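You operate a simulated robot arm through the tools that you are given. There is no shell and no other tool. Be economical: measure what you need, move in short steps, check, and stop when the job is done.

The job below is to be done with a simulated robot arm. You get a single attempt, and the scene is never put back.

Task
Put the red driver on the top of the grey shelf. Press the button on the right base two times. Put the 75 small blue bottle from the top of the front table on the grey tray on the steel table and the 20 small blue bottle on the shelf under the steel table. Close the left cabinet door. Close the right cabinet door. Fetch the 25 cap from the grey tray and set it on the shelf of the blue cart. Fetch the seed tub that says "clover" from the top of the blue cabinet and set it on the top of the small table. Switch the switch on the floor polisher on. Put the silver bowl on the left end of the back table away on the top of the workbench. Take the air filter on the left end of the back table and put it away on the top of the grey stand. Take the small blue carton on the left end of the back table and put it away on the top of the low shelf under the workbench. Fetch the blue filter and set it on top of the brown tape. Pull the tools drawer open. The order is free. Set down upright: red driver, small blue bottle, cap, seed tub, small blue carton.
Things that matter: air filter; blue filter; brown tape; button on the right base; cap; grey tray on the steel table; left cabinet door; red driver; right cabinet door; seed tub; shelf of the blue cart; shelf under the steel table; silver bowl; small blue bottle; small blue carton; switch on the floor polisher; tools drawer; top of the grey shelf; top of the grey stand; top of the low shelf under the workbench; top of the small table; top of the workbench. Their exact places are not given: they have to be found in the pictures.

Only the result counts: the job must be done as asked and must still hold three seconds after the hand-in. Knocking over, shifting, dropping, spilling or breaking anything else fails it. Lids that push on must go on centred and level and be pressed home; caps that screw on are set level and turned clockwise until they are tight.

Robot
A 7-joint arm with a vacuum gripper on a trunk, on a base that drives. Base frame: it is fixed to the floor where the robot stands at the start and does not move with it; the origin is under the middle of the robot, x ahead of it, y to its left, z up; the surface under the hand at the start is at about z = 0.88. Readings come in m, rad, newtons and seconds.
With the tool pointing down near the work surface it reaches from about 0.1 to 0.6 m from the robot's upright axis, wherever it stands. Its first joint turns from -1.204 to 3.002 rad. Places, roughly: air filter (8x8x4 cm) [-5.3, 8.5, 0.9]; blue filter [-4.25, 8.5, 0.25]; brown tape [-5.25, 8.75, 1]; button on the right base [-0.9, -0.9, 0.3]; cap [-2.5, 3.75, 0.75]; grey tray on the steel table (25x16 cm) [-3.12, 0.18, 0.88]; left cabinet door [-2.9, -0.6, 0.6]; red driver (5x5x10 cm) [0.6, -0.1, 1]; right cabinet door [-2.9, -0.2, 0.6]; seed tub [-0.5, 4, 0.5]; shelf of the blue cart [-2.5, 3.9, 0.2]; shelf under the steel table [-3.3, 0.5, 0.3]; silver bowl [-5.5, 8.5, 1]; small blue bottle [-2.5, -1.25, 1]; small blue carton [-5.25, 8.75, 1]; switch on the floor polisher [-4, 7, 1.1]; tools drawer [0.4, -1.1, 0.8]; top of the grey shelf [0.7, 0.9, 0.6]; top of the grey stand (18x24 cm) [-1.72, 1.18, 0.48]; top of the low shelf under the workbench [0.6, -0.3, 0.3]; top of the small table [-1.3, 8.9, 0.6]; top of the workbench [0.6, -0.6, 0.9]. Payload 1.06 kg.
Tool frame: the origin (TCP) lies in the middle of the cups' lips, and z points out of the cups. The gripper has 1 cup of 0.024 m across, covering 0.024 by 0.024 m (tool x, y); the bellows give 0.008 m. With the vacuum on, a cup seals on a smooth face that it is pressed against (1 to 4 N); it does not hold porous or soft things. The pull reaches 23 N.
Orientation is that of the tool frame in the base frame, as [roll, pitch, yaw] about the fixed x, y, z axes, in that order (R = Rz(yaw) Ry(pitch) Rx(roll)). With the cups facing straight down, the tool's x points along the base's -x, its y along +y and its z along -z.

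Tools
- The arm moves only by the tool move_arm. Its argument "motion" is one flat list of numbers, 6 for each row, row after row: the shift along the base's x, y, z in units of 30 mm (1.0 is 30 mm), then the turn, a rotation vector about the base's x, y, z in units of 4 degrees (1.0 is 4 degrees). In form: [tx, ty, tz, rx, ry, rz, tx, ty, tz, rx, ry, rz, ...]. A call has 1 to 10 rows; each row shifts and turns the commanded pose from where the row before left it. "suction" is the vacuum: 1 switches it on, -1 off, set as the call begins (left out, the last holds). A call with a number of a shift or a turn outside -1 to 1 is refused whole. A row lasts 0.2 s, in which the tool goes at most 0.05 m and 0.15 rad; a call with a longer step from one row to the next is refused whole, and so is a gripper value outside its range. Where a pose cannot be reached the arm comes as near as it can. A force on the tool above 40 N (or 10 N above the force at the start of the call, whichever is more), or a blocked arm, ends the call early, and 0.2 s more pass. The pull builds up within a second once a cup has sealed. Time passes only in rows, and 0.2 s behind the last, so rows that do not move give it time. The reply holds the time, the measured pose of the TCP, the force on the tool along the base axes and the pull of the vacuum, in the units named above and with some noise, with the torque about the TCP (base axes, N m) and any sound that the robot's microphone picked up.
- Cameras (640 x 400 px; columns grow to the right, rows downward): "scene" is now at [0.1399, -0.0247, 1.2534]; the picture's right is [-0.32, -0.95, 0.00], its down [-0.67, 0.22, -0.70] and it looks along [0.67, -0.22, -0.71] (base axes); focal length 214 px, centre (320, 200). "wrist" rides on the gripper at [0.078, 0.019, -0.096] in the tool frame; the picture's right is [-0.24, 0.97, 0.00], its down [-0.71, -0.17, -0.69] and it looks along [-0.67, -0.16, 0.73] (tool axes); focal length 243 px, centre (320, 200).
- capture(camera): a new picture of that camera. No time passes.
- lift_body(by): slides the trunk up (or, below 0, down) by that many m; the arm and the scene camera ride with it, the base frame stays. It gives what a move gives, with no picture.
- drive_base(legs): drives the robot by 1 to 6 legs, each [ahead, left, turn to the left] in m, m and rad, along the robot's own axes; the way and the turn of a leg run together, so that a leg with both is an arc; at most 1.5 m and 3.142 rad a leg. The arm and the cameras ride along, it lands a little off, and it stops where it bumps. It gives what a move gives.
- head_to(pan, tilt): turns the head with the scene camera to pan (to the left, within 1.396 rad either way) and tilt (down, from -0.506 to 1.204), counted from straight ahead of the robot. It gives what a move gives.
- point_at(camera, pixels): for up to 12 pixels [column, row] of the newest picture of that camera ("zoom" is the newest enlarged one), the place [x, y, z] in the base frame of the surface seen there, good to about 0.002 m. No time passes.
- zoom(camera, box): a new picture of the part [left, top, right, bottom] of that camera's present view, enlarged. No time passes.
- close_job(): hands the job in; it is judged then, once.

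Keep the steps short. Do not move on a guess: measure, check each grasp and each placing, and mend mistakes. In all there are 371 turns and 316 pictures (those below and enlarged ones count). Leave the vacuum off and the arm clear of the work at the hand-in unless told otherwise, and finish with a single line.

The tools are called by a JSON object that holds its "name" and its "arguments". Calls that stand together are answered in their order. move_arm: Moves the arm, as the interface text tells. Its arguments: {"type":"object","properties":{"motion":{"type":"array"},"suction":{"type":"number"}},"required":["motion"]} The other tools are called the same way: lift_body (by) slides the trunk up or down; drive_base (legs) drives the base; head_to (pan, tilt) turns the head that bears the scene camera; capture (camera) takes a picture; point_at (camera, pixels) gives the place of the surface under pixels of a picture; zoom (camera, box) takes an enlarged picture of a part of a camera's view; close_job () hands the job in.

At the start:

```text
t: 0.0
eef_pos: [0.3421, -0.163, 1.1095]
tool_rot: [-3.141, 0.0, -3.141]
contact_force: [0.2, 0.3, -0.3]
torque: [0.0, 0.0, -0.01]
pull: 0.1
trunk travel left (down, up): [-0.425, 0.067]
robot x, y, heading: [0.0, -0.001, 0.001]
head pan, tilt: [-0.321, 0.789]
```

scene: 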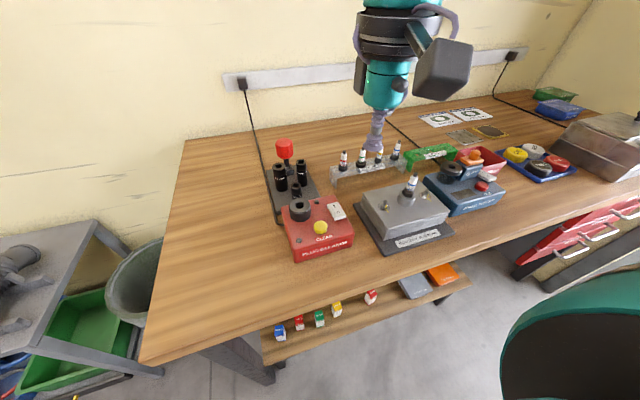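
wrist: 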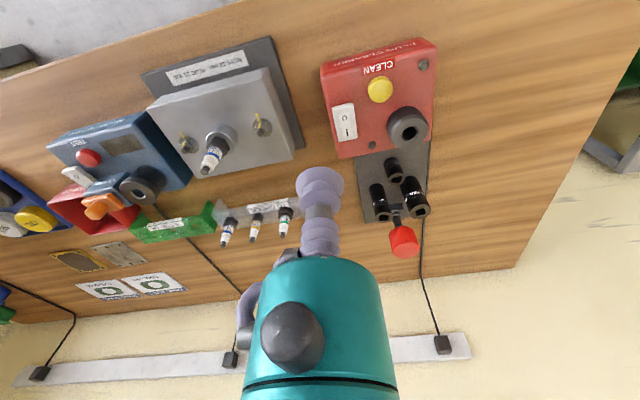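

I see a workbench with a rack holding a red-topped object around (285,150). I'll zoom in on it and measure.

{"name": "zoom", "arguments": {"camera": "scene", "box": [230, 120, 390, 270]}}

{"name": "point_at", "arguments": {"camera": "scene", "pixels": [[285, 144], [285, 152], [281, 170], [301, 163], [296, 185], [320, 225], [400, 200], [20, 260], [300, 350], [180, 350], [150, 340], [60, 350]]}}

{"name": "head_to", "arguments": {"pan": 0.9, "tilt": 0.7}}

{"name": "capture", "arguments": {"camera": "scene"}}

{"name": "head_to", "arguments": {"pan": -1.2, "tilt": 0.7}}

{"name": "capture", "arguments": {"camera": "scene"}}

```text
2.67 times, centred on (310, 195) of scene
```

zoom: 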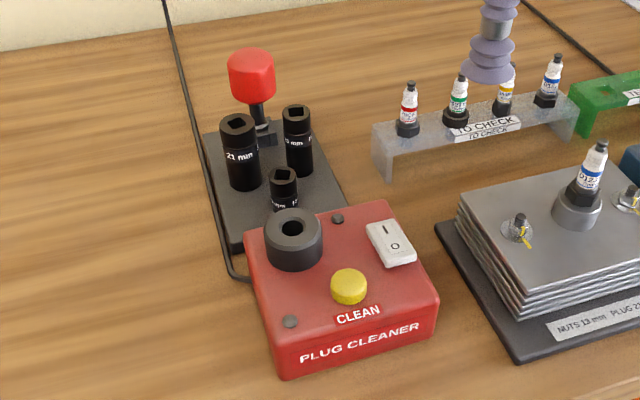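

```text
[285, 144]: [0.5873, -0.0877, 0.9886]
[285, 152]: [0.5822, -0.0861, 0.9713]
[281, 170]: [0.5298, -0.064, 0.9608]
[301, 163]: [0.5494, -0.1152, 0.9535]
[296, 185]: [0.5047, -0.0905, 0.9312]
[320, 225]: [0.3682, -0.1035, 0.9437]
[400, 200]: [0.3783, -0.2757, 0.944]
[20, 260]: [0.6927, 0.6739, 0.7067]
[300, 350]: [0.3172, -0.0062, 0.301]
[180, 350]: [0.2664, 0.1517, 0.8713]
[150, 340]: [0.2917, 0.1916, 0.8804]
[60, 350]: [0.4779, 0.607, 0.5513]
```

```text
t: 1.4
eef_pos: [0.3413, -0.1627, 1.1092]
tool_rot: [3.141, 0.002, 3.141]
contact_force: [-0.6, -0.7, -0.1]
torque: [0.0, 0.01, -0.01]
pull: 0.2
trunk travel left (down, up): [-0.425, 0.067]
robot x, y, heading: [-0.0023, 0.0001, 0.002]
head pan, tilt: [0.901, 0.7]
```

```text
312 pictures are left
```

scene: 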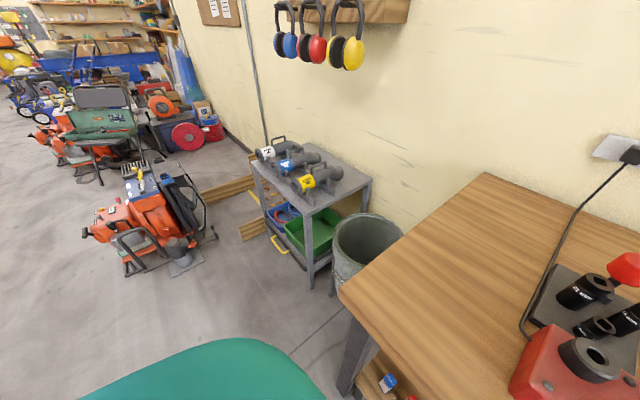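

```text
t: 3.4
eef_pos: [0.3414, -0.1636, 1.1095]
tool_rot: [-3.14, 0.001, 3.141]
contact_force: [0.6, -0.6, 0.0]
torque: [-0.01, 0.03, 0.01]
pull: 0.0
trunk travel left (down, up): [-0.425, 0.067]
robot x, y, heading: [-0.0011, 0.0018, 0.0]
head pan, tilt: [-1.201, 0.7]
```

```text
311 pictures are left
```

scene: 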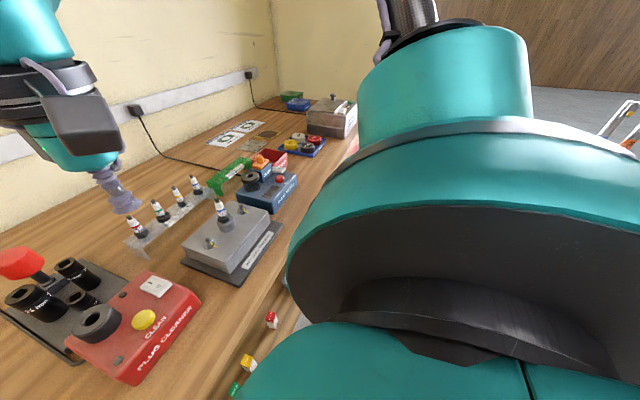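

The drill table on the left looks like the grey shelf. I'll aim the head there and at the driver to measure both.

{"name": "head_to", "arguments": {"pan": 0.3, "tilt": 0.75}}

{"name": "capture", "arguments": {"camera": "scene"}}

{"name": "zoom", "arguments": {"camera": "wrist", "box": [320, 130, 480, 280]}}

{"name": "point_at", "arguments": {"camera": "wrist", "pixels": [[405, 243], [395, 235], [416, 235], [405, 252], [390, 165], [420, 160]]}}

```text
t: 5.0
eef_pos: [0.3426, -0.1618, 1.1093]
tool_rot: [-3.14, 0.0, -3.14]
contact_force: [-0.1, -0.7, -0.4]
torque: [0.01, -0.03, 0.01]
pull: 0.1
trunk travel left (down, up): [-0.425, 0.067]
robot x, y, heading: [-0.0034, -0.0011, -0.005]
head pan, tilt: [0.3, 0.75]
```

```text
310 pictures are left
```

scene: 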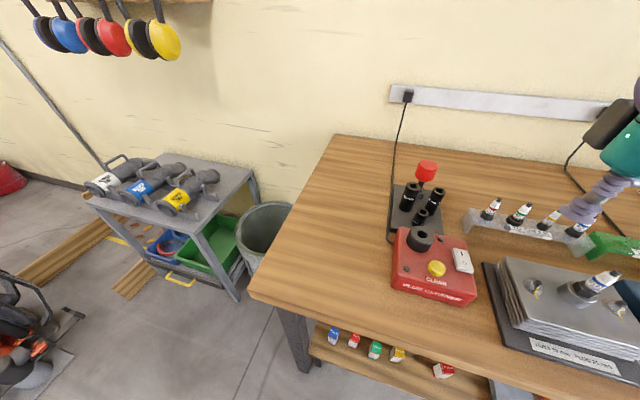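

```text
2.67 times, centred on (400, 205) of wrist
```

zoom: 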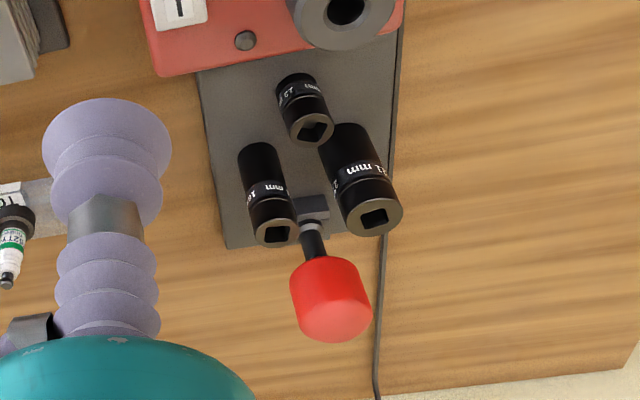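

```text
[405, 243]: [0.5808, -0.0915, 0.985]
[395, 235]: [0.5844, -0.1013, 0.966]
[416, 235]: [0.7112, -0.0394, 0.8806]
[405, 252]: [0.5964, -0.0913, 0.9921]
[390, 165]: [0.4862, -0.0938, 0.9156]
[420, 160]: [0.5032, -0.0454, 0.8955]
```

I'll zoom in on the driver top and measure its extent and the shelf top.

{"name": "point_at", "arguments": {"camera": "scene", "pixels": [[205, 215], [235, 185], [215, 165], [160, 165], [240, 240], [225, 200], [200, 205], [130, 215], [190, 160], [180, 200], [140, 170], [250, 200]]}}

{"name": "zoom", "arguments": {"camera": "scene", "box": [395, 145, 459, 185]}}

{"name": "point_at", "arguments": {"camera": "zoom", "pixels": [[310, 165], [310, 180], [310, 195], [270, 180], [350, 180], [310, 210], [310, 250], [230, 185], [390, 185]]}}

{"name": "zoom", "arguments": {"camera": "scene", "box": [70, 130, 280, 310]}}

```text
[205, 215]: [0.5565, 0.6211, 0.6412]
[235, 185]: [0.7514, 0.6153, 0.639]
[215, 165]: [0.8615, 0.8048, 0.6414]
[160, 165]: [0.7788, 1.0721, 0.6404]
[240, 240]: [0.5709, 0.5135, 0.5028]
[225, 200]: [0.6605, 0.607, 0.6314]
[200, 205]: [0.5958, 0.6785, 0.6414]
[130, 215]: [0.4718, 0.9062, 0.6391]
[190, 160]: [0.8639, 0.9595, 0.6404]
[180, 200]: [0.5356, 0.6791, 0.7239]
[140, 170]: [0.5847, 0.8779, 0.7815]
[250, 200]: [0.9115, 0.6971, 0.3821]
```

```text
10.00 times, centred on (427, 165) of scene
```

zoom: 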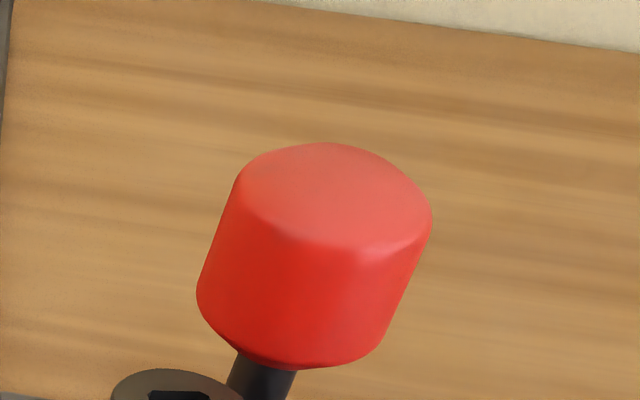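

```text
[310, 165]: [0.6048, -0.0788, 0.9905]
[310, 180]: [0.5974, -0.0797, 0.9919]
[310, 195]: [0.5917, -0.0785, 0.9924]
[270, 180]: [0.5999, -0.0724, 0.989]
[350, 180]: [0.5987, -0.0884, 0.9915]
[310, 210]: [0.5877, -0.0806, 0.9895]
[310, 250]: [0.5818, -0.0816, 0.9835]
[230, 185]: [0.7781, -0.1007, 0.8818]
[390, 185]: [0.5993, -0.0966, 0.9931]
```

```text
2.22 times, centred on (175, 220) of scene
```

zoom: 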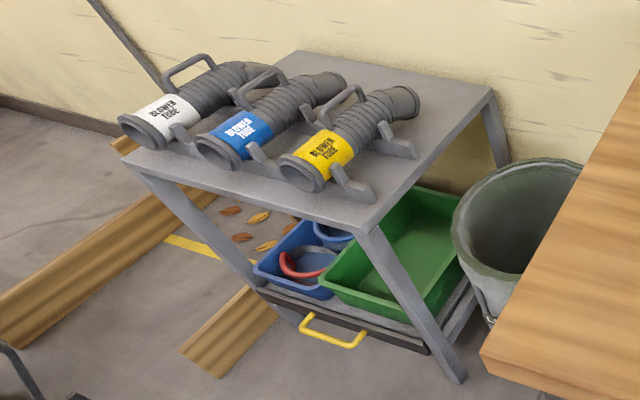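

Driver top is centred near (0.595, -0.085), z 0.992. The grey shelf top is z 0.640. I'll move the cup above the driver.

{"name": "move_arm", "arguments": {"motion": [0.937, 0.287, -0.27, 0, 0, 0, 0.937, 0.287, -0.27, 0, 0, 0, 0.937, 0.287, -0.27, 0, 0, 0, 0.937, 0.287, -0.27, 0, 0, 0, 0.937, 0.287, -0.27, 0, 0, 0, 0.937, 0.287, -0.27, 0, 0, 0, 0.937, 0.287, -0.27, 0, 0, 0, 0.937, 0.287, -0.27, 0, 0, 0, 0.937, 0.287, -0.27, 0, 0, 0]}}

{"name": "capture", "arguments": {"camera": "wrist"}}

{"name": "zoom", "arguments": {"camera": "scene", "box": [360, 80, 520, 200]}}

```text
t: 7.0
eef_pos: [0.4851, -0.1224, 1.0691]
tool_rot: [-3.14, 0.001, 3.141]
contact_force: [-0.3, -0.1, -0.1]
torque: [-0.01, -0.02, 0.01]
pull: 0.1
out of reach, approached as far as the arm can: row 6, 7, 8, 9
trunk travel left (down, up): [-0.425, 0.067]
robot x, y, heading: [0.0, 0.001, 0.006]
head pan, tilt: [0.3, 0.75]
```

```text
306 pictures are left
```

wrist: 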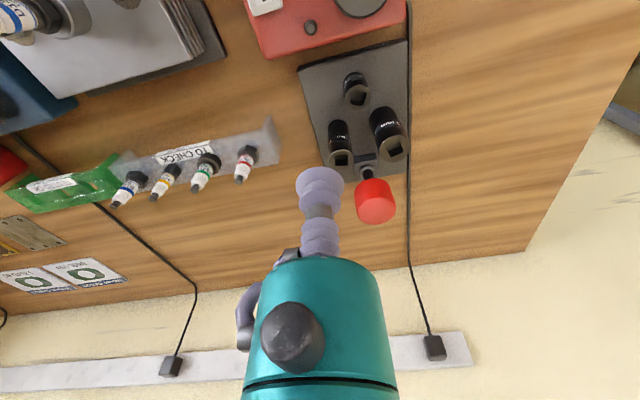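

```text
3.33 times, centred on (440, 140) of scene
```

zoom: 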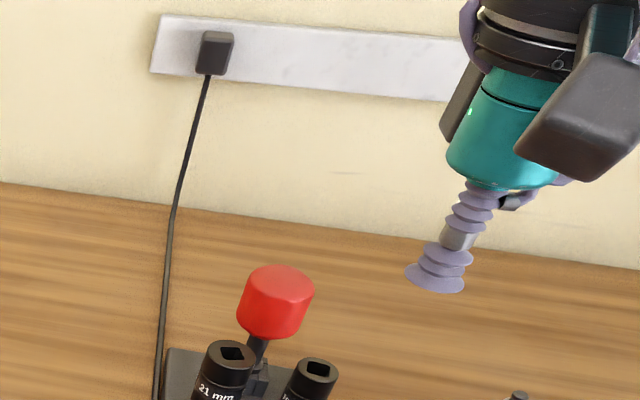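

Reach fell short. I'll look down in front of the robot to see how close the base can go.

{"name": "head_to", "arguments": {"pan": 0.0, "tilt": 1.2}}

{"name": "capture", "arguments": {"camera": "scene"}}

{"name": "head_to", "arguments": {"pan": 1.0, "tilt": 1.2}}

{"name": "capture", "arguments": {"camera": "scene"}}

```text
t: 7.9
eef_pos: [0.4835, -0.1221, 1.0681]
tool_rot: [-3.141, -0.001, 3.141]
contact_force: [0.2, -0.1, 0.0]
torque: [-0.01, 0.03, 0.01]
pull: 0.0
trunk travel left (down, up): [-0.425, 0.067]
robot x, y, heading: [0.0031, 0.0001, 0.003]
head pan, tilt: [0.0, 1.201]
```

```text
304 pictures are left
```

scene: 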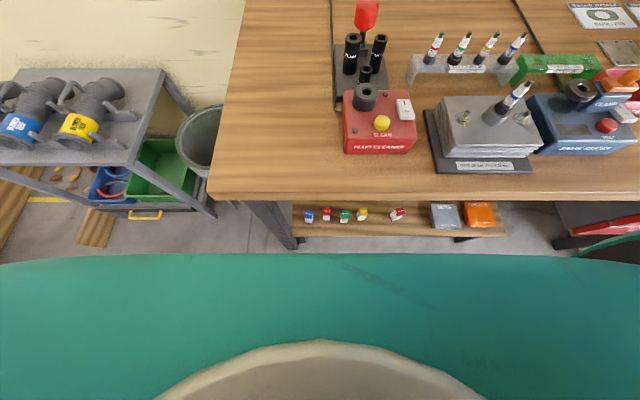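

```text
t: 9.2
eef_pos: [0.4837, -0.1217, 1.0683]
tool_rot: [-3.141, 0.0, 3.14]
contact_force: [0.0, 0.4, 0.1]
torque: [-0.03, 0.0, 0.04]
pull: 0.0
trunk travel left (down, up): [-0.425, 0.067]
robot x, y, heading: [-0.0001, 0.0042, 0.001]
head pan, tilt: [1.0, 1.201]
```

```text
303 pictures are left
```

scene: 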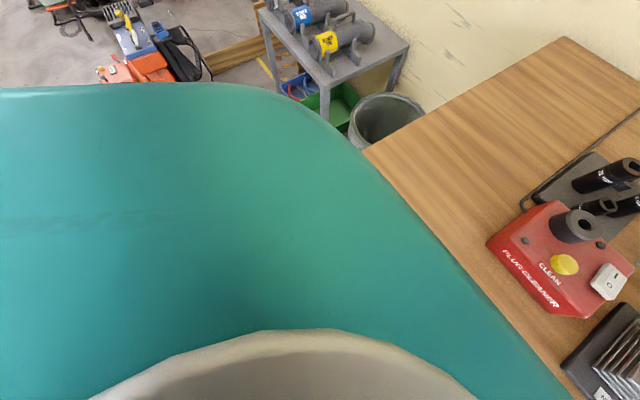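

{"name": "point_at", "arguments": {"camera": "scene", "pixels": [[100, 100], [300, 120], [360, 180], [440, 270], [540, 380], [300, 250], [375, 165], [480, 270], [555, 360], [100, 300]]}}

{"name": "head_to", "arguments": {"pan": 0.0, "tilt": 1.2}}

{"name": "capture", "arguments": {"camera": "scene"}}

{"name": "point_at", "arguments": {"camera": "scene", "pixels": [[320, 300], [320, 260], [320, 246], [400, 195], [300, 195], [330, 228], [300, 225], [450, 225], [500, 300], [300, 245], [340, 231], [250, 190]]}}

```text
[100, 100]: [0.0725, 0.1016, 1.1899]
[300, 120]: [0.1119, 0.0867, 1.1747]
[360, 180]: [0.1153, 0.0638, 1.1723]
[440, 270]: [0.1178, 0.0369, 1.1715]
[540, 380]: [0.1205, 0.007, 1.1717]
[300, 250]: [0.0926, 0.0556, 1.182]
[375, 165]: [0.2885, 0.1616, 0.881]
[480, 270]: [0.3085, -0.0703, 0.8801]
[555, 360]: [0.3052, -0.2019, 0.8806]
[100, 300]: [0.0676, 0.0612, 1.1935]
```

```text
t: 10.4
eef_pos: [0.484, -0.1224, 1.0678]
tool_rot: [3.141, -0.002, 3.14]
contact_force: [-0.1, -0.9, -0.8]
torque: [-0.01, -0.05, 0.0]
pull: 0.0
trunk travel left (down, up): [-0.425, 0.067]
robot x, y, heading: [-0.0001, 0.0006, 0.001]
head pan, tilt: [0.0, 1.201]
```

```text
302 pictures are left
```

scene: 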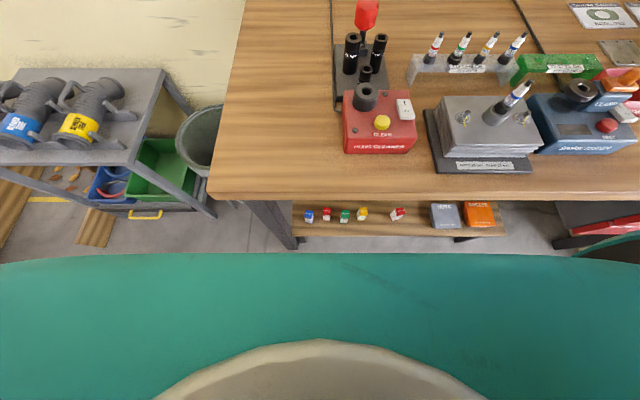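

```text
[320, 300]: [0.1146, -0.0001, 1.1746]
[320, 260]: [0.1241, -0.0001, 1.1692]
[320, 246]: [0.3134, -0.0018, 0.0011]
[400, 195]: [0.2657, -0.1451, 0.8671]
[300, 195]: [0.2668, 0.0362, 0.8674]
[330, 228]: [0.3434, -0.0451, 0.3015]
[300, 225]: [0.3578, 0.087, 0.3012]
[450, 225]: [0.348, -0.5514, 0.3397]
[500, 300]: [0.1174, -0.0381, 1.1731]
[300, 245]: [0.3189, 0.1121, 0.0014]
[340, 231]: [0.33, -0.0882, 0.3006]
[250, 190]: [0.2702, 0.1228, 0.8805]
```

Body parts are clear of the bench: bench edge x 0.265, low shelf front x ~0.31. I'll raise the trunk fully and edge forward 3 cm.

{"name": "lift_body", "arguments": {"by": 0.065}}

{"name": "drive_base", "arguments": {"legs": [[0.03, 0, 0]]}}

{"name": "move_arm", "arguments": {"motion": [0.6, 0.3, -0.6, 0, 0, 0, 0.6, 0.3, -0.6, 0, 0, 0, 0.6, 0.3, -0.6, 0, 0, 0, 0.6, 0.3, 0, 0, 0, 0]}}

```text
t: 11.5
eef_pos: [0.4476, -0.1246, 1.2326]
tool_rot: [3.14, 0.217, 3.136]
contact_force: [-0.8, 0.0, 0.6]
torque: [0.01, 0.0, 0.02]
pull: 0.1
trunk travel left (down, up): [-0.49, 0.002]
robot x, y, heading: [-0.0012, 0.0016, -0.001]
head pan, tilt: [0.0, 1.201]
```

```text
t: 12.3
eef_pos: [0.4784, -0.1239, 1.2336]
tool_rot: [3.14, 0.218, 3.138]
contact_force: [0.0, -0.4, -0.2]
torque: [0.0, 0.02, -0.01]
pull: 0.1
trunk travel left (down, up): [-0.49, 0.002]
robot x, y, heading: [0.0278, 0.0018, 0.001]
head pan, tilt: [0.0, 1.201]
```

```text
t: 13.3
eef_pos: [0.4976, -0.1289, 1.2075]
tool_rot: [3.138, 0.216, 3.136]
contact_force: [0.1, -0.8, 0.2]
torque: [-0.01, 0.0, 0.0]
pull: 0.1
out of reach, approached as far as the arm can: row 1, 2, 3, 4
trunk travel left (down, up): [-0.49, 0.002]
robot x, y, heading: [0.0287, 0.0001, 0.0]
head pan, tilt: [0.0, 1.201]
```

The arm tilted during the lift. I'll pull back, level it and then go again.

{"name": "move_arm", "arguments": {"motion": [-0.8, 0, -0.8, 0, 0.78, 0, -0.8, 0, -0.8, 0, 0.78, 0, -0.6, 0, -0.8, 0, 0.78, 0, 0, 0, -0.8, 0, 0.78, 0]}}

```text
t: 14.3
eef_pos: [0.43, -0.1311, 1.1094]
tool_rot: [3.14, -0.004, 3.136]
contact_force: [-0.2, 0.5, 0.2]
torque: [0.0, -0.01, -0.01]
pull: 0.1
trunk travel left (down, up): [-0.49, 0.002]
robot x, y, heading: [0.0324, -0.0007, -0.0]
head pan, tilt: [0.0, 1.201]
```

{"name": "move_arm", "arguments": {"motion": [0.69, 0.19, -0.33, 0, 0, 0, 0.69, 0.19, -0.33, 0, 0, 0, 0.69, 0.19, -0.33, 0, 0, 0, 0.69, 0.19, -0.33, 0, 0, 0, 0.69, 0.19, -0.33, 0, 0, 0, 0.69, 0.19, -0.33, 0, 0, 0, 0.69, 0.19, -0.33, 0, 0, 0, 0.69, 0.19, -0.33, 0, 0, 0]}}

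{"name": "head_to", "arguments": {"pan": -0.15, "tilt": 0.6}}

{"name": "zoom", "arguments": {"camera": "scene", "box": [240, 100, 400, 200]}}

{"name": "zoom", "arguments": {"camera": "wrist", "box": [240, 120, 400, 220]}}

```text
t: 16.1
eef_pos: [0.5108, -0.1625, 1.0418]
tool_rot: [3.139, 0.002, 3.137]
contact_force: [0.5, -0.3, 0.1]
torque: [-0.01, -0.01, -0.03]
pull: 0.0
out of reach, approached as far as the arm can: row 3, 4, 5, 6, 7, 8
trunk travel left (down, up): [-0.49, 0.002]
robot x, y, heading: [0.0287, 0.0022, 0.004]
head pan, tilt: [0.0, 1.201]
```

```text
t: 17.1
eef_pos: [0.511, -0.1632, 1.0413]
tool_rot: [3.138, 0.002, 3.136]
contact_force: [0.5, -0.1, 0.3]
torque: [0.05, 0.0, -0.01]
pull: 0.2
trunk travel left (down, up): [-0.49, 0.002]
robot x, y, heading: [0.0264, -0.0029, -0.001]
head pan, tilt: [-0.15, 0.6]
```

```text
4.00 times, centred on (320, 150) of scene
```

zoom: 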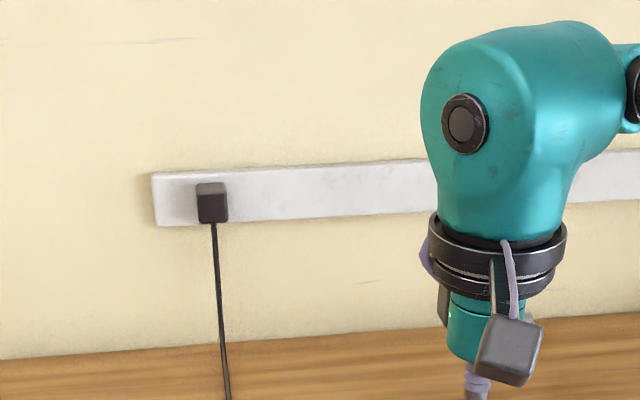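

```text
4.00 times, centred on (320, 170) of wrist
```

zoom: 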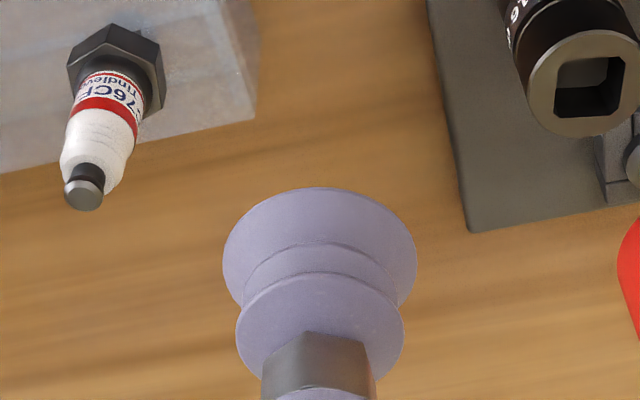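

The arm drifted sideways at its limit. I'll try a straight radial approach from closer in to see the limit.

{"name": "move_arm", "arguments": {"motion": [-0.9, 0.5, 0, 0, 0, 0, -0.9, 0.6, 0, 0, 0, 0, -0.4, 0.6, 0, 0, 0, 0, 0, 0.6, -0.3, 0, 0, 0, 0, 0.2, -0.3, 0, 0, 0, 0.7, 0, 0, 0, 0, 0, 0.7, 0, 0, 0, 0, 0, 0.7, 0, 0, 0, 0, 0]}}

{"name": "move_arm", "arguments": {"motion": [0.5, 0, 0, 0, 0, 0, 0.5, 0, 0, 0, 0, 0]}}

```text
t: 18.9
eef_pos: [0.4766, -0.1293, 1.0328]
tool_rot: [3.14, -0.001, 3.138]
contact_force: [0.0, 0.3, -0.6]
torque: [0.03, -0.01, -0.01]
pull: 0.1
out of reach, approached as far as the arm can: row 4, 5, 6, 7, 8
trunk travel left (down, up): [-0.49, 0.002]
robot x, y, heading: [0.0282, 0.0003, 0.0]
head pan, tilt: [-0.15, 0.6]
```

```text
t: 19.5
eef_pos: [0.4936, -0.1433, 1.037]
tool_rot: [3.14, 0.001, 3.138]
contact_force: [-0.6, 0.6, 0.3]
torque: [-0.03, -0.01, 0.01]
pull: 0.1
out of reach, approached as far as the arm can: row 1, 2
trunk travel left (down, up): [-0.49, 0.002]
robot x, y, heading: [0.0263, 0.0017, 0.003]
head pan, tilt: [-0.15, 0.6]
```

There's a limit on going left with this yaw. I'll turn the tool about z while moving left.

{"name": "move_arm", "arguments": {"motion": [-0.9, 0, 0, 0, 0, 1, -0.5, 0.2, 0, 0, 0, 1, 0, 0.5, 0, 0, 0, 1, 0, 0.5, 0, 0, 0, 1, 0, 0.5, 0, 0, 0, 1, 0, 0.2, 0, 0, 0, 1, 0.8, 0, 0, 0, 0, 1, 0.8, 0, 0, 0, 0, 1, 0.8, 0, 0, 0, 0, 1]}}

```text
t: 21.5
eef_pos: [0.4727, -0.1229, 1.0465]
tool_rot: [-3.141, 0.0, -2.519]
contact_force: [0.4, 0.3, 0.1]
torque: [0.03, -0.01, 0.01]
pull: 0.0
out of reach, approached as far as the arm can: row 5, 6, 7, 8, 9
trunk travel left (down, up): [-0.49, 0.002]
robot x, y, heading: [0.0299, 0.0022, -0.001]
head pan, tilt: [-0.15, 0.6]
```

{"name": "head_to", "arguments": {"pan": -0.4, "tilt": 0.3}}

{"name": "capture", "arguments": {"camera": "scene"}}

```text
t: 22.3
eef_pos: [0.4729, -0.1239, 1.046]
tool_rot: [3.141, 0.001, -2.521]
contact_force: [0.0, 1.2, -0.2]
torque: [0.0, -0.05, 0.01]
pull: 0.0
trunk travel left (down, up): [-0.49, 0.002]
robot x, y, heading: [0.0304, 0.001, -0.001]
head pan, tilt: [-0.4, 0.3]
```

```text
299 pictures are left
```

scene: 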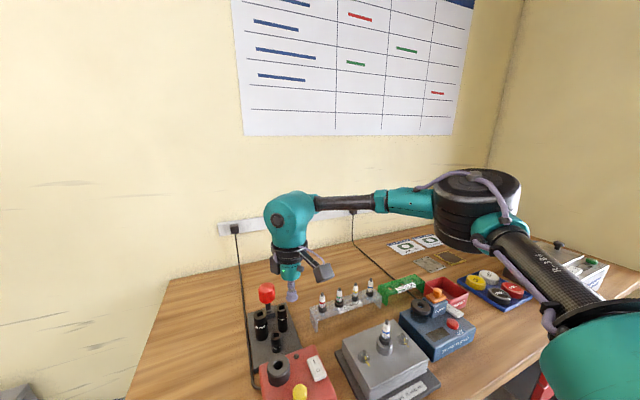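

The elbow is far out right, so targets to the right of the heading should be easier. I'll lift a little and turn the base left 0.5 rad.

{"name": "move_arm", "arguments": {"motion": [-0.8, -0.3, 0.5, 0, 0, 0, -0.8, -0.3, 0.5, 0, 0, 0, -0.8, -0.3, 0.5, 0, 0, 0]}}

{"name": "drive_base", "arguments": {"legs": [[0, 0, 0.5]]}}

```text
t: 23.1
eef_pos: [0.4008, -0.1469, 1.094]
tool_rot: [3.139, 0.0, -2.519]
contact_force: [0.1, 0.2, 0.2]
torque: [0.05, 0.0, -0.02]
pull: 0.2
trunk travel left (down, up): [-0.49, 0.002]
robot x, y, heading: [0.0267, 0.0007, 0.002]
head pan, tilt: [-0.4, 0.3]
```

```text
t: 24.9
eef_pos: [0.427, 0.0471, 1.094]
tool_rot: [3.139, 0.001, -2.023]
contact_force: [0.2, -1.3, -0.4]
torque: [-0.01, 0.0, 0.01]
pull: 0.1
trunk travel left (down, up): [-0.49, 0.002]
robot x, y, heading: [0.0292, -0.0018, 0.498]
head pan, tilt: [-0.4, 0.3]
```

{"name": "move_arm", "arguments": {"motion": [0.7, -0.55, -0.29, 0, 0, 0, 0.7, -0.55, -0.29, 0, 0, 0, 0.7, -0.55, -0.29, 0, 0, 0, 0.7, -0.55, -0.29, 0, 0, 0, 0.7, -0.55, -0.29, 0, 0, 0, 0.7, -0.55, -0.29, 0, 0, 0, 0.7, -0.55, -0.29, 0, 0, 0, 0.7, -0.55, -0.29, 0, 0, 0]}}

```text
t: 26.7
eef_pos: [0.4533, -0.0245, 1.0259]
tool_rot: [3.141, 0.0, -2.026]
contact_force: [-0.6, 0.1, 1.0]
torque: [0.0, 0.02, -0.01]
pull: 0.0
out of reach, approached as far as the arm can: row 3, 4, 5, 6, 7, 8
trunk travel left (down, up): [-0.49, 0.002]
robot x, y, heading: [0.0311, 0.0007, 0.494]
head pan, tilt: [-0.4, 0.3]
```

I'll pull back slightly and turn the tool the other way (clockwise) while reaching, to see whether yaw is what limits.

{"name": "move_arm", "arguments": {"motion": [-0.6, 0.2, 0, 0, 0, -1, 0, 0, 0, 0, 0, -1, 0, 0, 0, 0, 0, -1, 0, 0, 0, 0, 0, -1, 0, 0, 0, 0, 0, -1, 0, 0, 0, 0, 0, -1, 0, 0, 0, 0, 0, -1, 0, 0, 0, 0, 0, -1, 0, 0, 0, 0, 0, -1, 0, 0, 0, 0, 0, -1]}}

{"name": "move_arm", "arguments": {"motion": [0.7, -0.3, 0, 0, 0, -1, 0.7, -0.3, 0, 0, 0, -1, 0.7, -0.3, 0, 0, 0, -1, 0.7, -0.3, 0, 0, 0, -1, 0.7, -0.3, 0, 0, 0, -1, 0.7, -0.3, 0, 0, 0, -1, 0.7, -0.3, 0, 0, 0, -1]}}

```text
t: 28.9
eef_pos: [0.4349, -0.0178, 1.0258]
tool_rot: [3.138, 0.001, -2.722]
contact_force: [0.3, -0.5, 0.1]
torque: [-0.02, -0.01, 0.02]
pull: 0.1
trunk travel left (down, up): [-0.49, 0.002]
robot x, y, heading: [0.0321, 0.0007, 0.5]
head pan, tilt: [-0.4, 0.3]
```

```text
t: 30.5
eef_pos: [0.5824, -0.0806, 1.0245]
tool_rot: [3.14, -0.001, 3.071]
contact_force: [0.0, 0.7, 0.7]
torque: [-0.01, 0.01, -0.01]
pull: 0.0
trunk travel left (down, up): [-0.49, 0.002]
robot x, y, heading: [0.0286, 0.0014, 0.496]
head pan, tilt: [-0.4, 0.3]
```

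Turning clockwise freed the reach. I'll fine-align and look.

{"name": "move_arm", "arguments": {"motion": [0.42, -0.15, 0, 0, 0, 0]}}

{"name": "zoom", "arguments": {"camera": "wrist", "box": [240, 120, 400, 220]}}

{"name": "zoom", "arguments": {"camera": "scene", "box": [200, 200, 440, 350]}}

```text
t: 30.9
eef_pos: [0.5935, -0.0866, 1.0246]
tool_rot: [3.139, -0.001, 3.073]
contact_force: [-0.8, 0.1, 0.3]
torque: [0.01, 0.01, -0.01]
pull: 0.1
trunk travel left (down, up): [-0.49, 0.002]
robot x, y, heading: [0.0279, -0.0016, 0.494]
head pan, tilt: [-0.4, 0.3]
```

```text
4.00 times, centred on (320, 170) of wrist
```

zoom: 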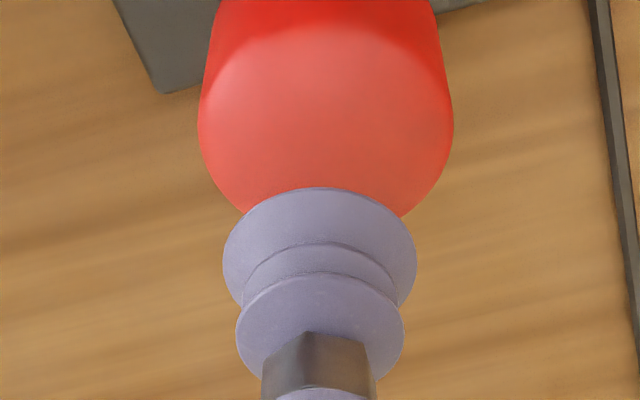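

```text
2.67 times, centred on (320, 275) of scene
```

zoom: 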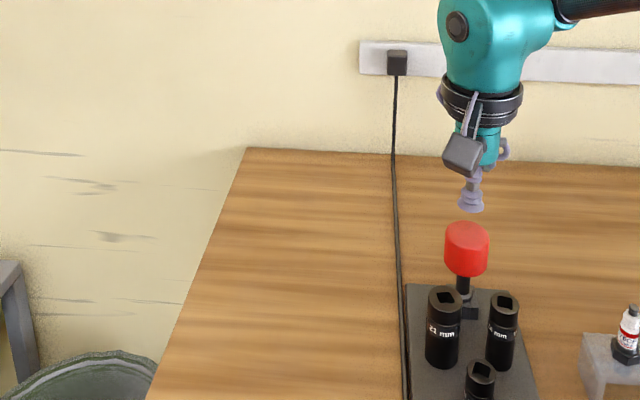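

I'll measure the driver's top edges from the wrist view to confirm the centre.

{"name": "point_at", "arguments": {"camera": "zoom", "pixels": [[448, 225], [466, 232], [482, 230], [466, 224]]}}

{"name": "capture", "arguments": {"camera": "wrist"}}

{"name": "point_at", "arguments": {"camera": "wrist", "pixels": [[292, 150], [350, 150], [305, 170], [336, 170], [320, 135], [320, 150]]}}

```text
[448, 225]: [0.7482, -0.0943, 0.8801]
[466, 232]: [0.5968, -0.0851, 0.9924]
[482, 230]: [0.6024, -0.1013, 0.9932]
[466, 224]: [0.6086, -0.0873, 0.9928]
```

```text
296 pictures are left
```

wrist: 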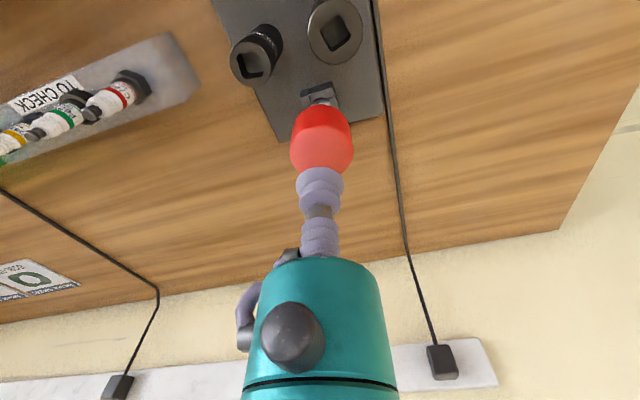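

```text
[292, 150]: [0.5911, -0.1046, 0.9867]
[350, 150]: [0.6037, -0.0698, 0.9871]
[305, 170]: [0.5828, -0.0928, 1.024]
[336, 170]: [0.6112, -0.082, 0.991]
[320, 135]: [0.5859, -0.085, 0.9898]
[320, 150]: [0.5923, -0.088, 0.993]
```

Driver centre ≈ (0.597, -0.087). I'll descend with the vacuum on.

{"name": "move_arm", "arguments": {"motion": [0.11, 0, -0.6, 0, 0, 0, 0, 0, -0.4, 0, 0, 0, 0, 0, -0.1, 0, 0, 0, 0, 0, -0.05, 0, 0, 0, 0, 0, 0, 0, 0, 0, 0, 0, 0, 0, 0, 0, 0, 0, 0, 0, 0, 0], "suction": 1}}

```text
t: 32.5
eef_pos: [0.5974, -0.0866, 0.9915]
tool_rot: [3.139, 0.001, 3.073]
contact_force: [1.4, 0.5, 5.9]
torque: [0.0, -0.09, 0.02]
pull: 22.9
trunk travel left (down, up): [-0.49, 0.002]
robot x, y, heading: [0.0303, -0.0027, 0.5]
head pan, tilt: [-0.4, 0.3]
```

Sealed at 22.9 N. I'll lift the driver straight up and check it.

{"name": "move_arm", "arguments": {"motion": [0, 0, 0.3, 0, 0, 0, 0, 0, 0.5, 0, 0, 0, 0, 0, 0.8, 0, 0, 0, 0, 0, 0.8, 0, 0, 0, 0, 0, 0.8, 0, 0, 0, -0.5, 0, 0.5, 0, 0, 0, -0.9, 0.2, 0, 0, 0, 0, -0.9, 0.2, 0, 0, 0, 0, -0.9, 0.2, 0, 0, 0, 0, -0.9, 0.2, 0, 0, 0, 0]}}

{"name": "head_to", "arguments": {"pan": 0.3, "tilt": 0.7}}

{"name": "capture", "arguments": {"camera": "scene"}}

```text
t: 34.7
eef_pos: [0.4727, -0.0597, 1.1038]
tool_rot: [3.14, 0.001, 3.074]
contact_force: [-0.1, 0.7, -2.0]
torque: [0.02, 0.02, 0.0]
pull: 23.4
trunk travel left (down, up): [-0.49, 0.002]
robot x, y, heading: [0.0277, 0.001, 0.496]
head pan, tilt: [-0.4, 0.3]
```

```text
t: 35.8
eef_pos: [0.4744, -0.06, 1.1034]
tool_rot: [3.14, 0.0, 3.075]
contact_force: [0.9, 0.1, -1.4]
torque: [0.01, -0.03, 0.02]
pull: 22.9
trunk travel left (down, up): [-0.49, 0.002]
robot x, y, heading: [0.0275, -0.0019, 0.496]
head pan, tilt: [0.3, 0.7]
```

```text
295 pictures are left
```

scene: 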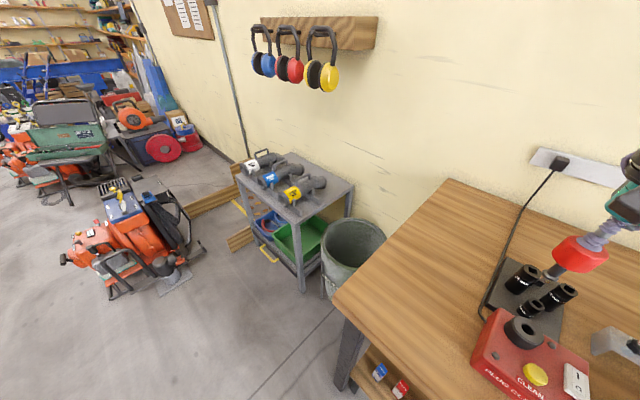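

The driver is held. I'll measure obstacles around the grey shelf.

{"name": "point_at", "arguments": {"camera": "scene", "pixels": [[232, 246], [240, 252], [265, 258], [302, 290], [200, 275], [300, 218], [288, 218], [330, 195], [240, 177], [352, 185], [315, 205], [190, 290]]}}

{"name": "zoom", "arguments": {"camera": "scene", "box": [210, 130, 370, 230]}}

{"name": "point_at", "arguments": {"camera": "zoom", "pixels": [[340, 330], [370, 340], [440, 300], [480, 265], [500, 230], [410, 320], [380, 295], [430, 260], [465, 240], [290, 310], [320, 290]]}}

```text
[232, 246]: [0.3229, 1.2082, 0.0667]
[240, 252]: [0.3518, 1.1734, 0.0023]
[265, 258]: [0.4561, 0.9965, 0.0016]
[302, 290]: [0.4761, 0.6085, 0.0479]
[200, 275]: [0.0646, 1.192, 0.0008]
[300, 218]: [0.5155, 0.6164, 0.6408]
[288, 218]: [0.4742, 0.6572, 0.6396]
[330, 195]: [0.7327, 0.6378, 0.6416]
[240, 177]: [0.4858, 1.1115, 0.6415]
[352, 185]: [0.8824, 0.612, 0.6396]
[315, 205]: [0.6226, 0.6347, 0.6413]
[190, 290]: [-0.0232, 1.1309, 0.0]
```

```text
4.00 times, centred on (290, 180) of scene
```

zoom: 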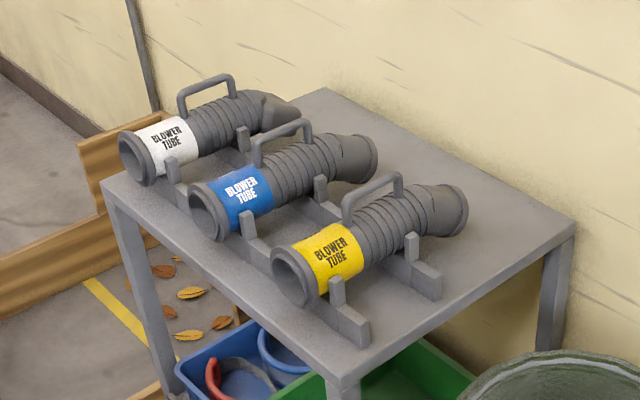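

```text
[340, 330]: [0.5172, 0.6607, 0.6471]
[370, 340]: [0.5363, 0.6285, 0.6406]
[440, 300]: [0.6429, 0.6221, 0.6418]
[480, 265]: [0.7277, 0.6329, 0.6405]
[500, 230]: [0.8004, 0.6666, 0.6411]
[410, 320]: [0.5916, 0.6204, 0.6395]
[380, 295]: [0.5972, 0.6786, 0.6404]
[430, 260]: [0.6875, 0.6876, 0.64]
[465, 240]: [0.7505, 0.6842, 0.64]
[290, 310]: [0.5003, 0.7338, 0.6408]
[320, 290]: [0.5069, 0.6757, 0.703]
```

The free spot is around (0.597, 0.635) between the yellow tube's cradle feet and the right edge. I'll drive sideways to stand in front of the grey shelf.

{"name": "drive_base", "arguments": {"legs": [[0.295, 0.545, 0], [0.063, -0.034, 0], [0, 0, -0.2]]}}

{"name": "head_to", "arguments": {"pan": -0.1, "tilt": 0.75}}

{"name": "capture", "arguments": {"camera": "scene"}}

```text
t: 42.3
eef_pos: [0.5307, 0.4725, 1.1025]
tool_rot: [3.139, -0.002, 2.891]
contact_force: [1.0, -0.9, -1.0]
torque: [-0.03, 0.0, -0.02]
pull: 23.2
trunk travel left (down, up): [-0.49, 0.002]
robot x, y, heading: [0.1008, 0.6132, 0.315]
head pan, tilt: [0.3, 0.7]
```

```text
t: 43.2
eef_pos: [0.5308, 0.4716, 1.104]
tool_rot: [3.14, 0.0, 2.89]
contact_force: [-0.2, -0.3, -1.5]
torque: [-0.03, -0.01, 0.0]
pull: 23.1
trunk travel left (down, up): [-0.49, 0.002]
robot x, y, heading: [0.1034, 0.6102, 0.309]
head pan, tilt: [-0.099, 0.75]
```

```text
293 pictures are left
```

scene: 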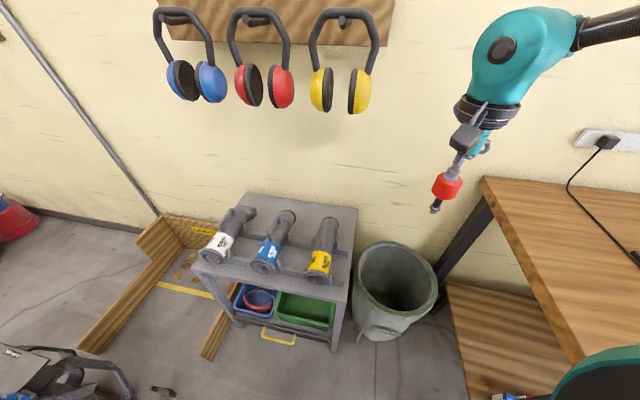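

{"name": "zoom", "arguments": {"camera": "scene", "box": [400, 130, 528, 230]}}

{"name": "point_at", "arguments": {"camera": "zoom", "pixels": [[165, 385], [175, 395], [185, 370], [255, 270]]}}

{"name": "zoom", "arguments": {"camera": "scene", "box": [270, 190, 366, 290]}}

{"name": "point_at", "arguments": {"camera": "zoom", "pixels": [[440, 340], [430, 330], [500, 320], [470, 240], [460, 290], [500, 220], [510, 160], [370, 260], [420, 270], [440, 210]]}}

```text
4.00 times, centred on (464, 180) of scene
```

zoom: 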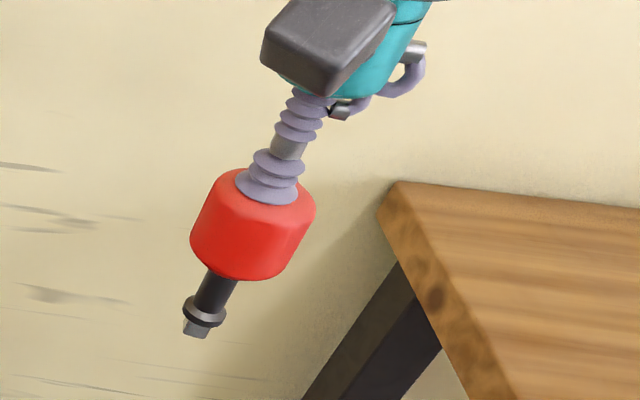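

```text
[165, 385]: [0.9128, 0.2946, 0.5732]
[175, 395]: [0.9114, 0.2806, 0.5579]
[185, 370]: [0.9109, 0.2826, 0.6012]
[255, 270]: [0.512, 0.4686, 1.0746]
```

```text
4.00 times, centred on (318, 240) of scene
```

zoom: 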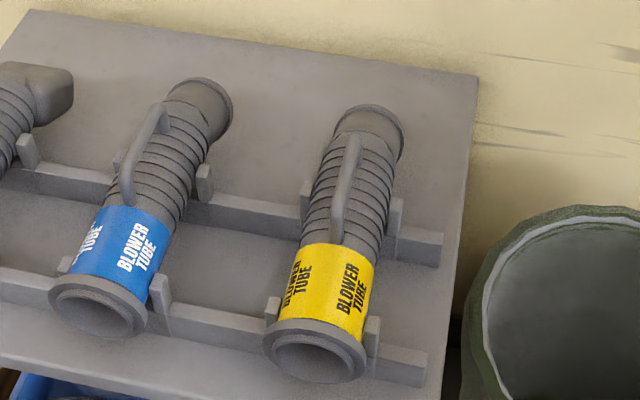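

```text
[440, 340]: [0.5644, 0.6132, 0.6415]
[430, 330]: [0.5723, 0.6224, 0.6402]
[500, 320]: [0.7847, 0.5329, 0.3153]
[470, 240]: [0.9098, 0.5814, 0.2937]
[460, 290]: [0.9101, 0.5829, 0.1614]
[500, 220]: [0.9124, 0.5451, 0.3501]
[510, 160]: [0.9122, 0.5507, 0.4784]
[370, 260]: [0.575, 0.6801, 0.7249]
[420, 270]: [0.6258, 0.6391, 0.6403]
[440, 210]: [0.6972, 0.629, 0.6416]
```

{"name": "zoom", "arguments": {"camera": "scene", "box": [420, 160, 484, 220]}}

{"name": "point_at", "arguments": {"camera": "zoom", "pixels": [[150, 355], [145, 370], [165, 340], [155, 345]]}}

```text
6.67 times, centred on (452, 190) of scene
```

zoom: 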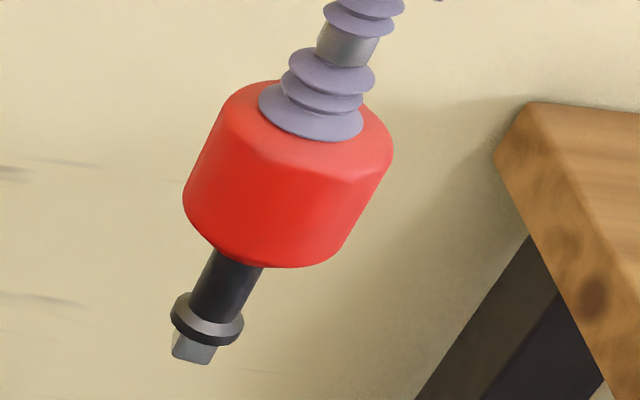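

```text
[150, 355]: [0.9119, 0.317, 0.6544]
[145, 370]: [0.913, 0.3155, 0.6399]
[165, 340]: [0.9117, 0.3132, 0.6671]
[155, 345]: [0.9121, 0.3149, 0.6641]
```

{"name": "point_at", "arguments": {"camera": "zoom", "pixels": [[192, 352], [190, 359], [205, 330], [250, 200], [310, 120], [225, 290], [190, 345]]}}

```text
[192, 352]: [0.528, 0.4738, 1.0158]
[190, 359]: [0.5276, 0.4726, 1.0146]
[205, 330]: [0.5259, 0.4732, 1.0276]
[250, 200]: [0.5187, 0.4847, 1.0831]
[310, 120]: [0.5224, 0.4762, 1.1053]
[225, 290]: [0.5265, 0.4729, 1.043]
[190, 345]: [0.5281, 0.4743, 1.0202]
```

The driver is about 0.091 m below the cup, so the TCP should finish near z 0.733. I'll move above (0.602, 0.640), then lower the trunk.

{"name": "move_arm", "arguments": {"motion": [0.4, 0.93, 0, 0, 0, 0, 0.4, 0.93, 0, 0, 0, 0, 0.4, 0.93, 0, 0, 0, 0, 0.4, 0.93, 0, 0, 0, 0, 0.4, 0.93, 0, 0, 0, 0, 0.4, 0.93, 0, 0, 0, 0]}}

{"name": "lift_body", "arguments": {"by": -0.28}}

{"name": "capture", "arguments": {"camera": "scene"}}

```text
t: 44.6
eef_pos: [0.5931, 0.6198, 1.1029]
tool_rot: [3.14, 0.0, 2.889]
contact_force: [-0.4, -0.7, -1.1]
torque: [0.03, 0.0, -0.01]
pull: 22.5
out of reach, approached as far as the arm can: row 6
trunk travel left (down, up): [-0.49, 0.002]
robot x, y, heading: [0.1064, 0.6093, 0.311]
head pan, tilt: [-0.099, 0.75]
```

```text
t: 47.4
eef_pos: [0.592, 0.6204, 0.8227]
tool_rot: [3.14, 0.0, 2.89]
contact_force: [-0.4, -0.3, -2.0]
torque: [0.0, -0.01, 0.01]
pull: 22.4
trunk travel left (down, up): [-0.21, 0.282]
robot x, y, heading: [0.1054, 0.6106, 0.316]
head pan, tilt: [-0.099, 0.75]
```

```text
289 pictures are left
```

scene: 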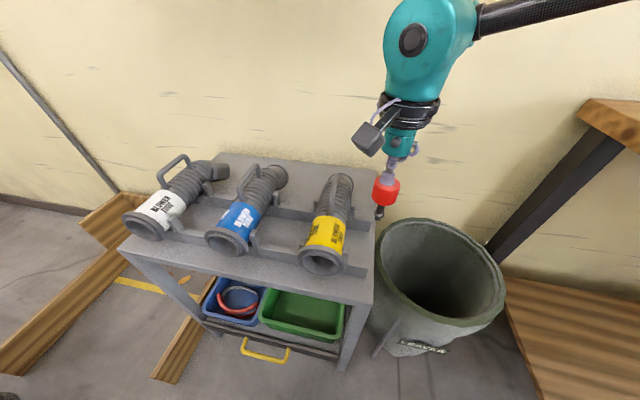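

{"name": "move_arm", "arguments": {"motion": [0.1, 0.2, -0.5, 0, 0, -1, 0.1, 0.2, -0.5, 0, 0, -1, 0.1, 0.25, -0.5, 0, 0, -1]}}

{"name": "zoom", "arguments": {"camera": "scene", "box": [310, 130, 470, 290]}}

{"name": "capture", "arguments": {"camera": "wrist"}}

```text
t: 48.2
eef_pos: [0.6036, 0.6395, 0.7784]
tool_rot: [3.138, -0.003, 2.678]
contact_force: [-0.4, -0.1, -2.5]
torque: [-0.02, 0.0, 0.04]
pull: 23.1
trunk travel left (down, up): [-0.21, 0.282]
robot x, y, heading: [0.1066, 0.6118, 0.31]
head pan, tilt: [-0.099, 0.75]
```

```text
2.50 times, centred on (390, 210) of scene
```

zoom: 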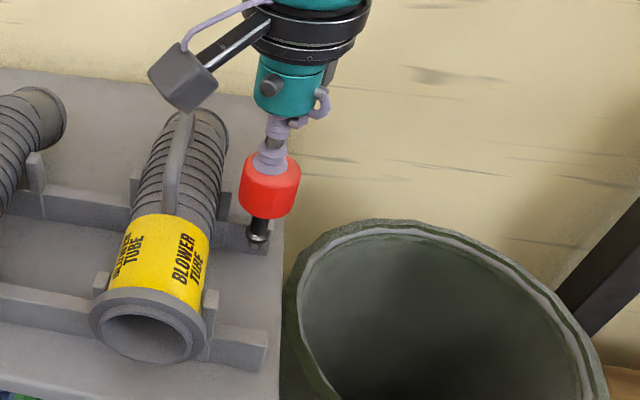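

```text
287 pictures are left
```

wrist: 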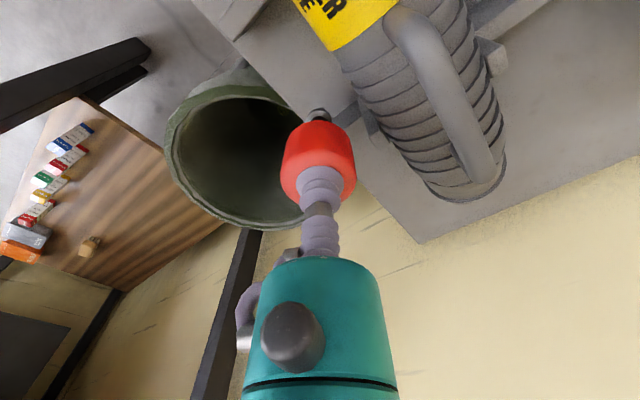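

The spot looks clear. I'll descend slowly until contact.

{"name": "move_arm", "arguments": {"motion": [0, 0, -0.6, 0, 0, 0, 0, 0, -0.5, 0, 0, 0, 0, 0, -0.2, 0, 0, 0, 0, 0, -0.07, 0, 0, 0, 0, 0, 0, 0, 0, 0]}}

{"name": "zoom", "arguments": {"camera": "scene", "box": [330, 160, 426, 220]}}

```text
t: 49.4
eef_pos: [0.6015, 0.6387, 0.7362]
tool_rot: [3.14, 0.0, 2.681]
contact_force: [-0.4, -0.5, -1.7]
torque: [-0.01, -0.03, 0.0]
pull: 23.0
trunk travel left (down, up): [-0.21, 0.282]
robot x, y, heading: [0.1065, 0.6102, 0.315]
head pan, tilt: [-0.099, 0.75]
```

```text
6.67 times, centred on (378, 190) of scene
```

zoom: 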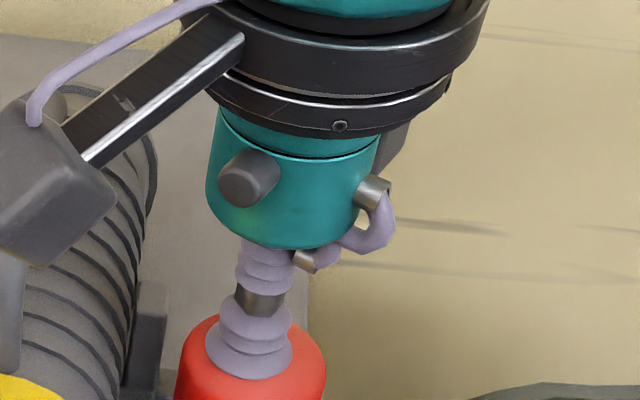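

{"name": "move_arm", "arguments": {"motion": [0, 0, -0.07, 0, 0, 0, 0, 0, -0.05, 0, 0, 0, 0, 0, 0, 0, 0, 0]}}

{"name": "zoom", "arguments": {"camera": "scene", "box": [330, 200, 426, 260]}}

```text
t: 50.2
eef_pos: [0.6028, 0.6382, 0.7328]
tool_rot: [3.139, 0.0, 2.68]
contact_force: [0.4, -1.0, -0.7]
torque: [-0.03, 0.03, 0.03]
pull: 23.7
trunk travel left (down, up): [-0.21, 0.282]
robot x, y, heading: [0.1069, 0.6084, 0.317]
head pan, tilt: [-0.099, 0.75]
```

```text
6.67 times, centred on (378, 230) of scene
```

zoom: 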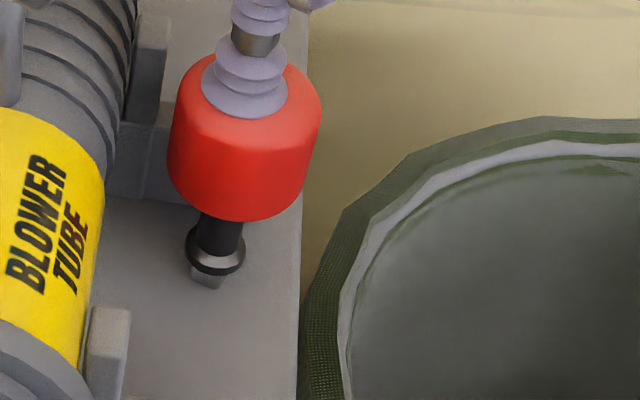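

Foot is just about on the shelf. I'll press 1–2 mm more until the force turns positive.

{"name": "move_arm", "arguments": {"motion": [0, 0, -0.05, 0, 0, 0, 0, 0, -0.04, 0, 0, 0, 0, 0, 0, 0, 0, 0]}}

```text
t: 51.0
eef_pos: [0.6026, 0.6389, 0.7309]
tool_rot: [3.138, -0.001, 2.68]
contact_force: [0.3, 1.4, 13.7]
torque: [0.01, -0.08, -0.01]
pull: 22.8
trunk travel left (down, up): [-0.21, 0.282]
robot x, y, heading: [0.1073, 0.6131, 0.315]
head pan, tilt: [-0.099, 0.75]
```

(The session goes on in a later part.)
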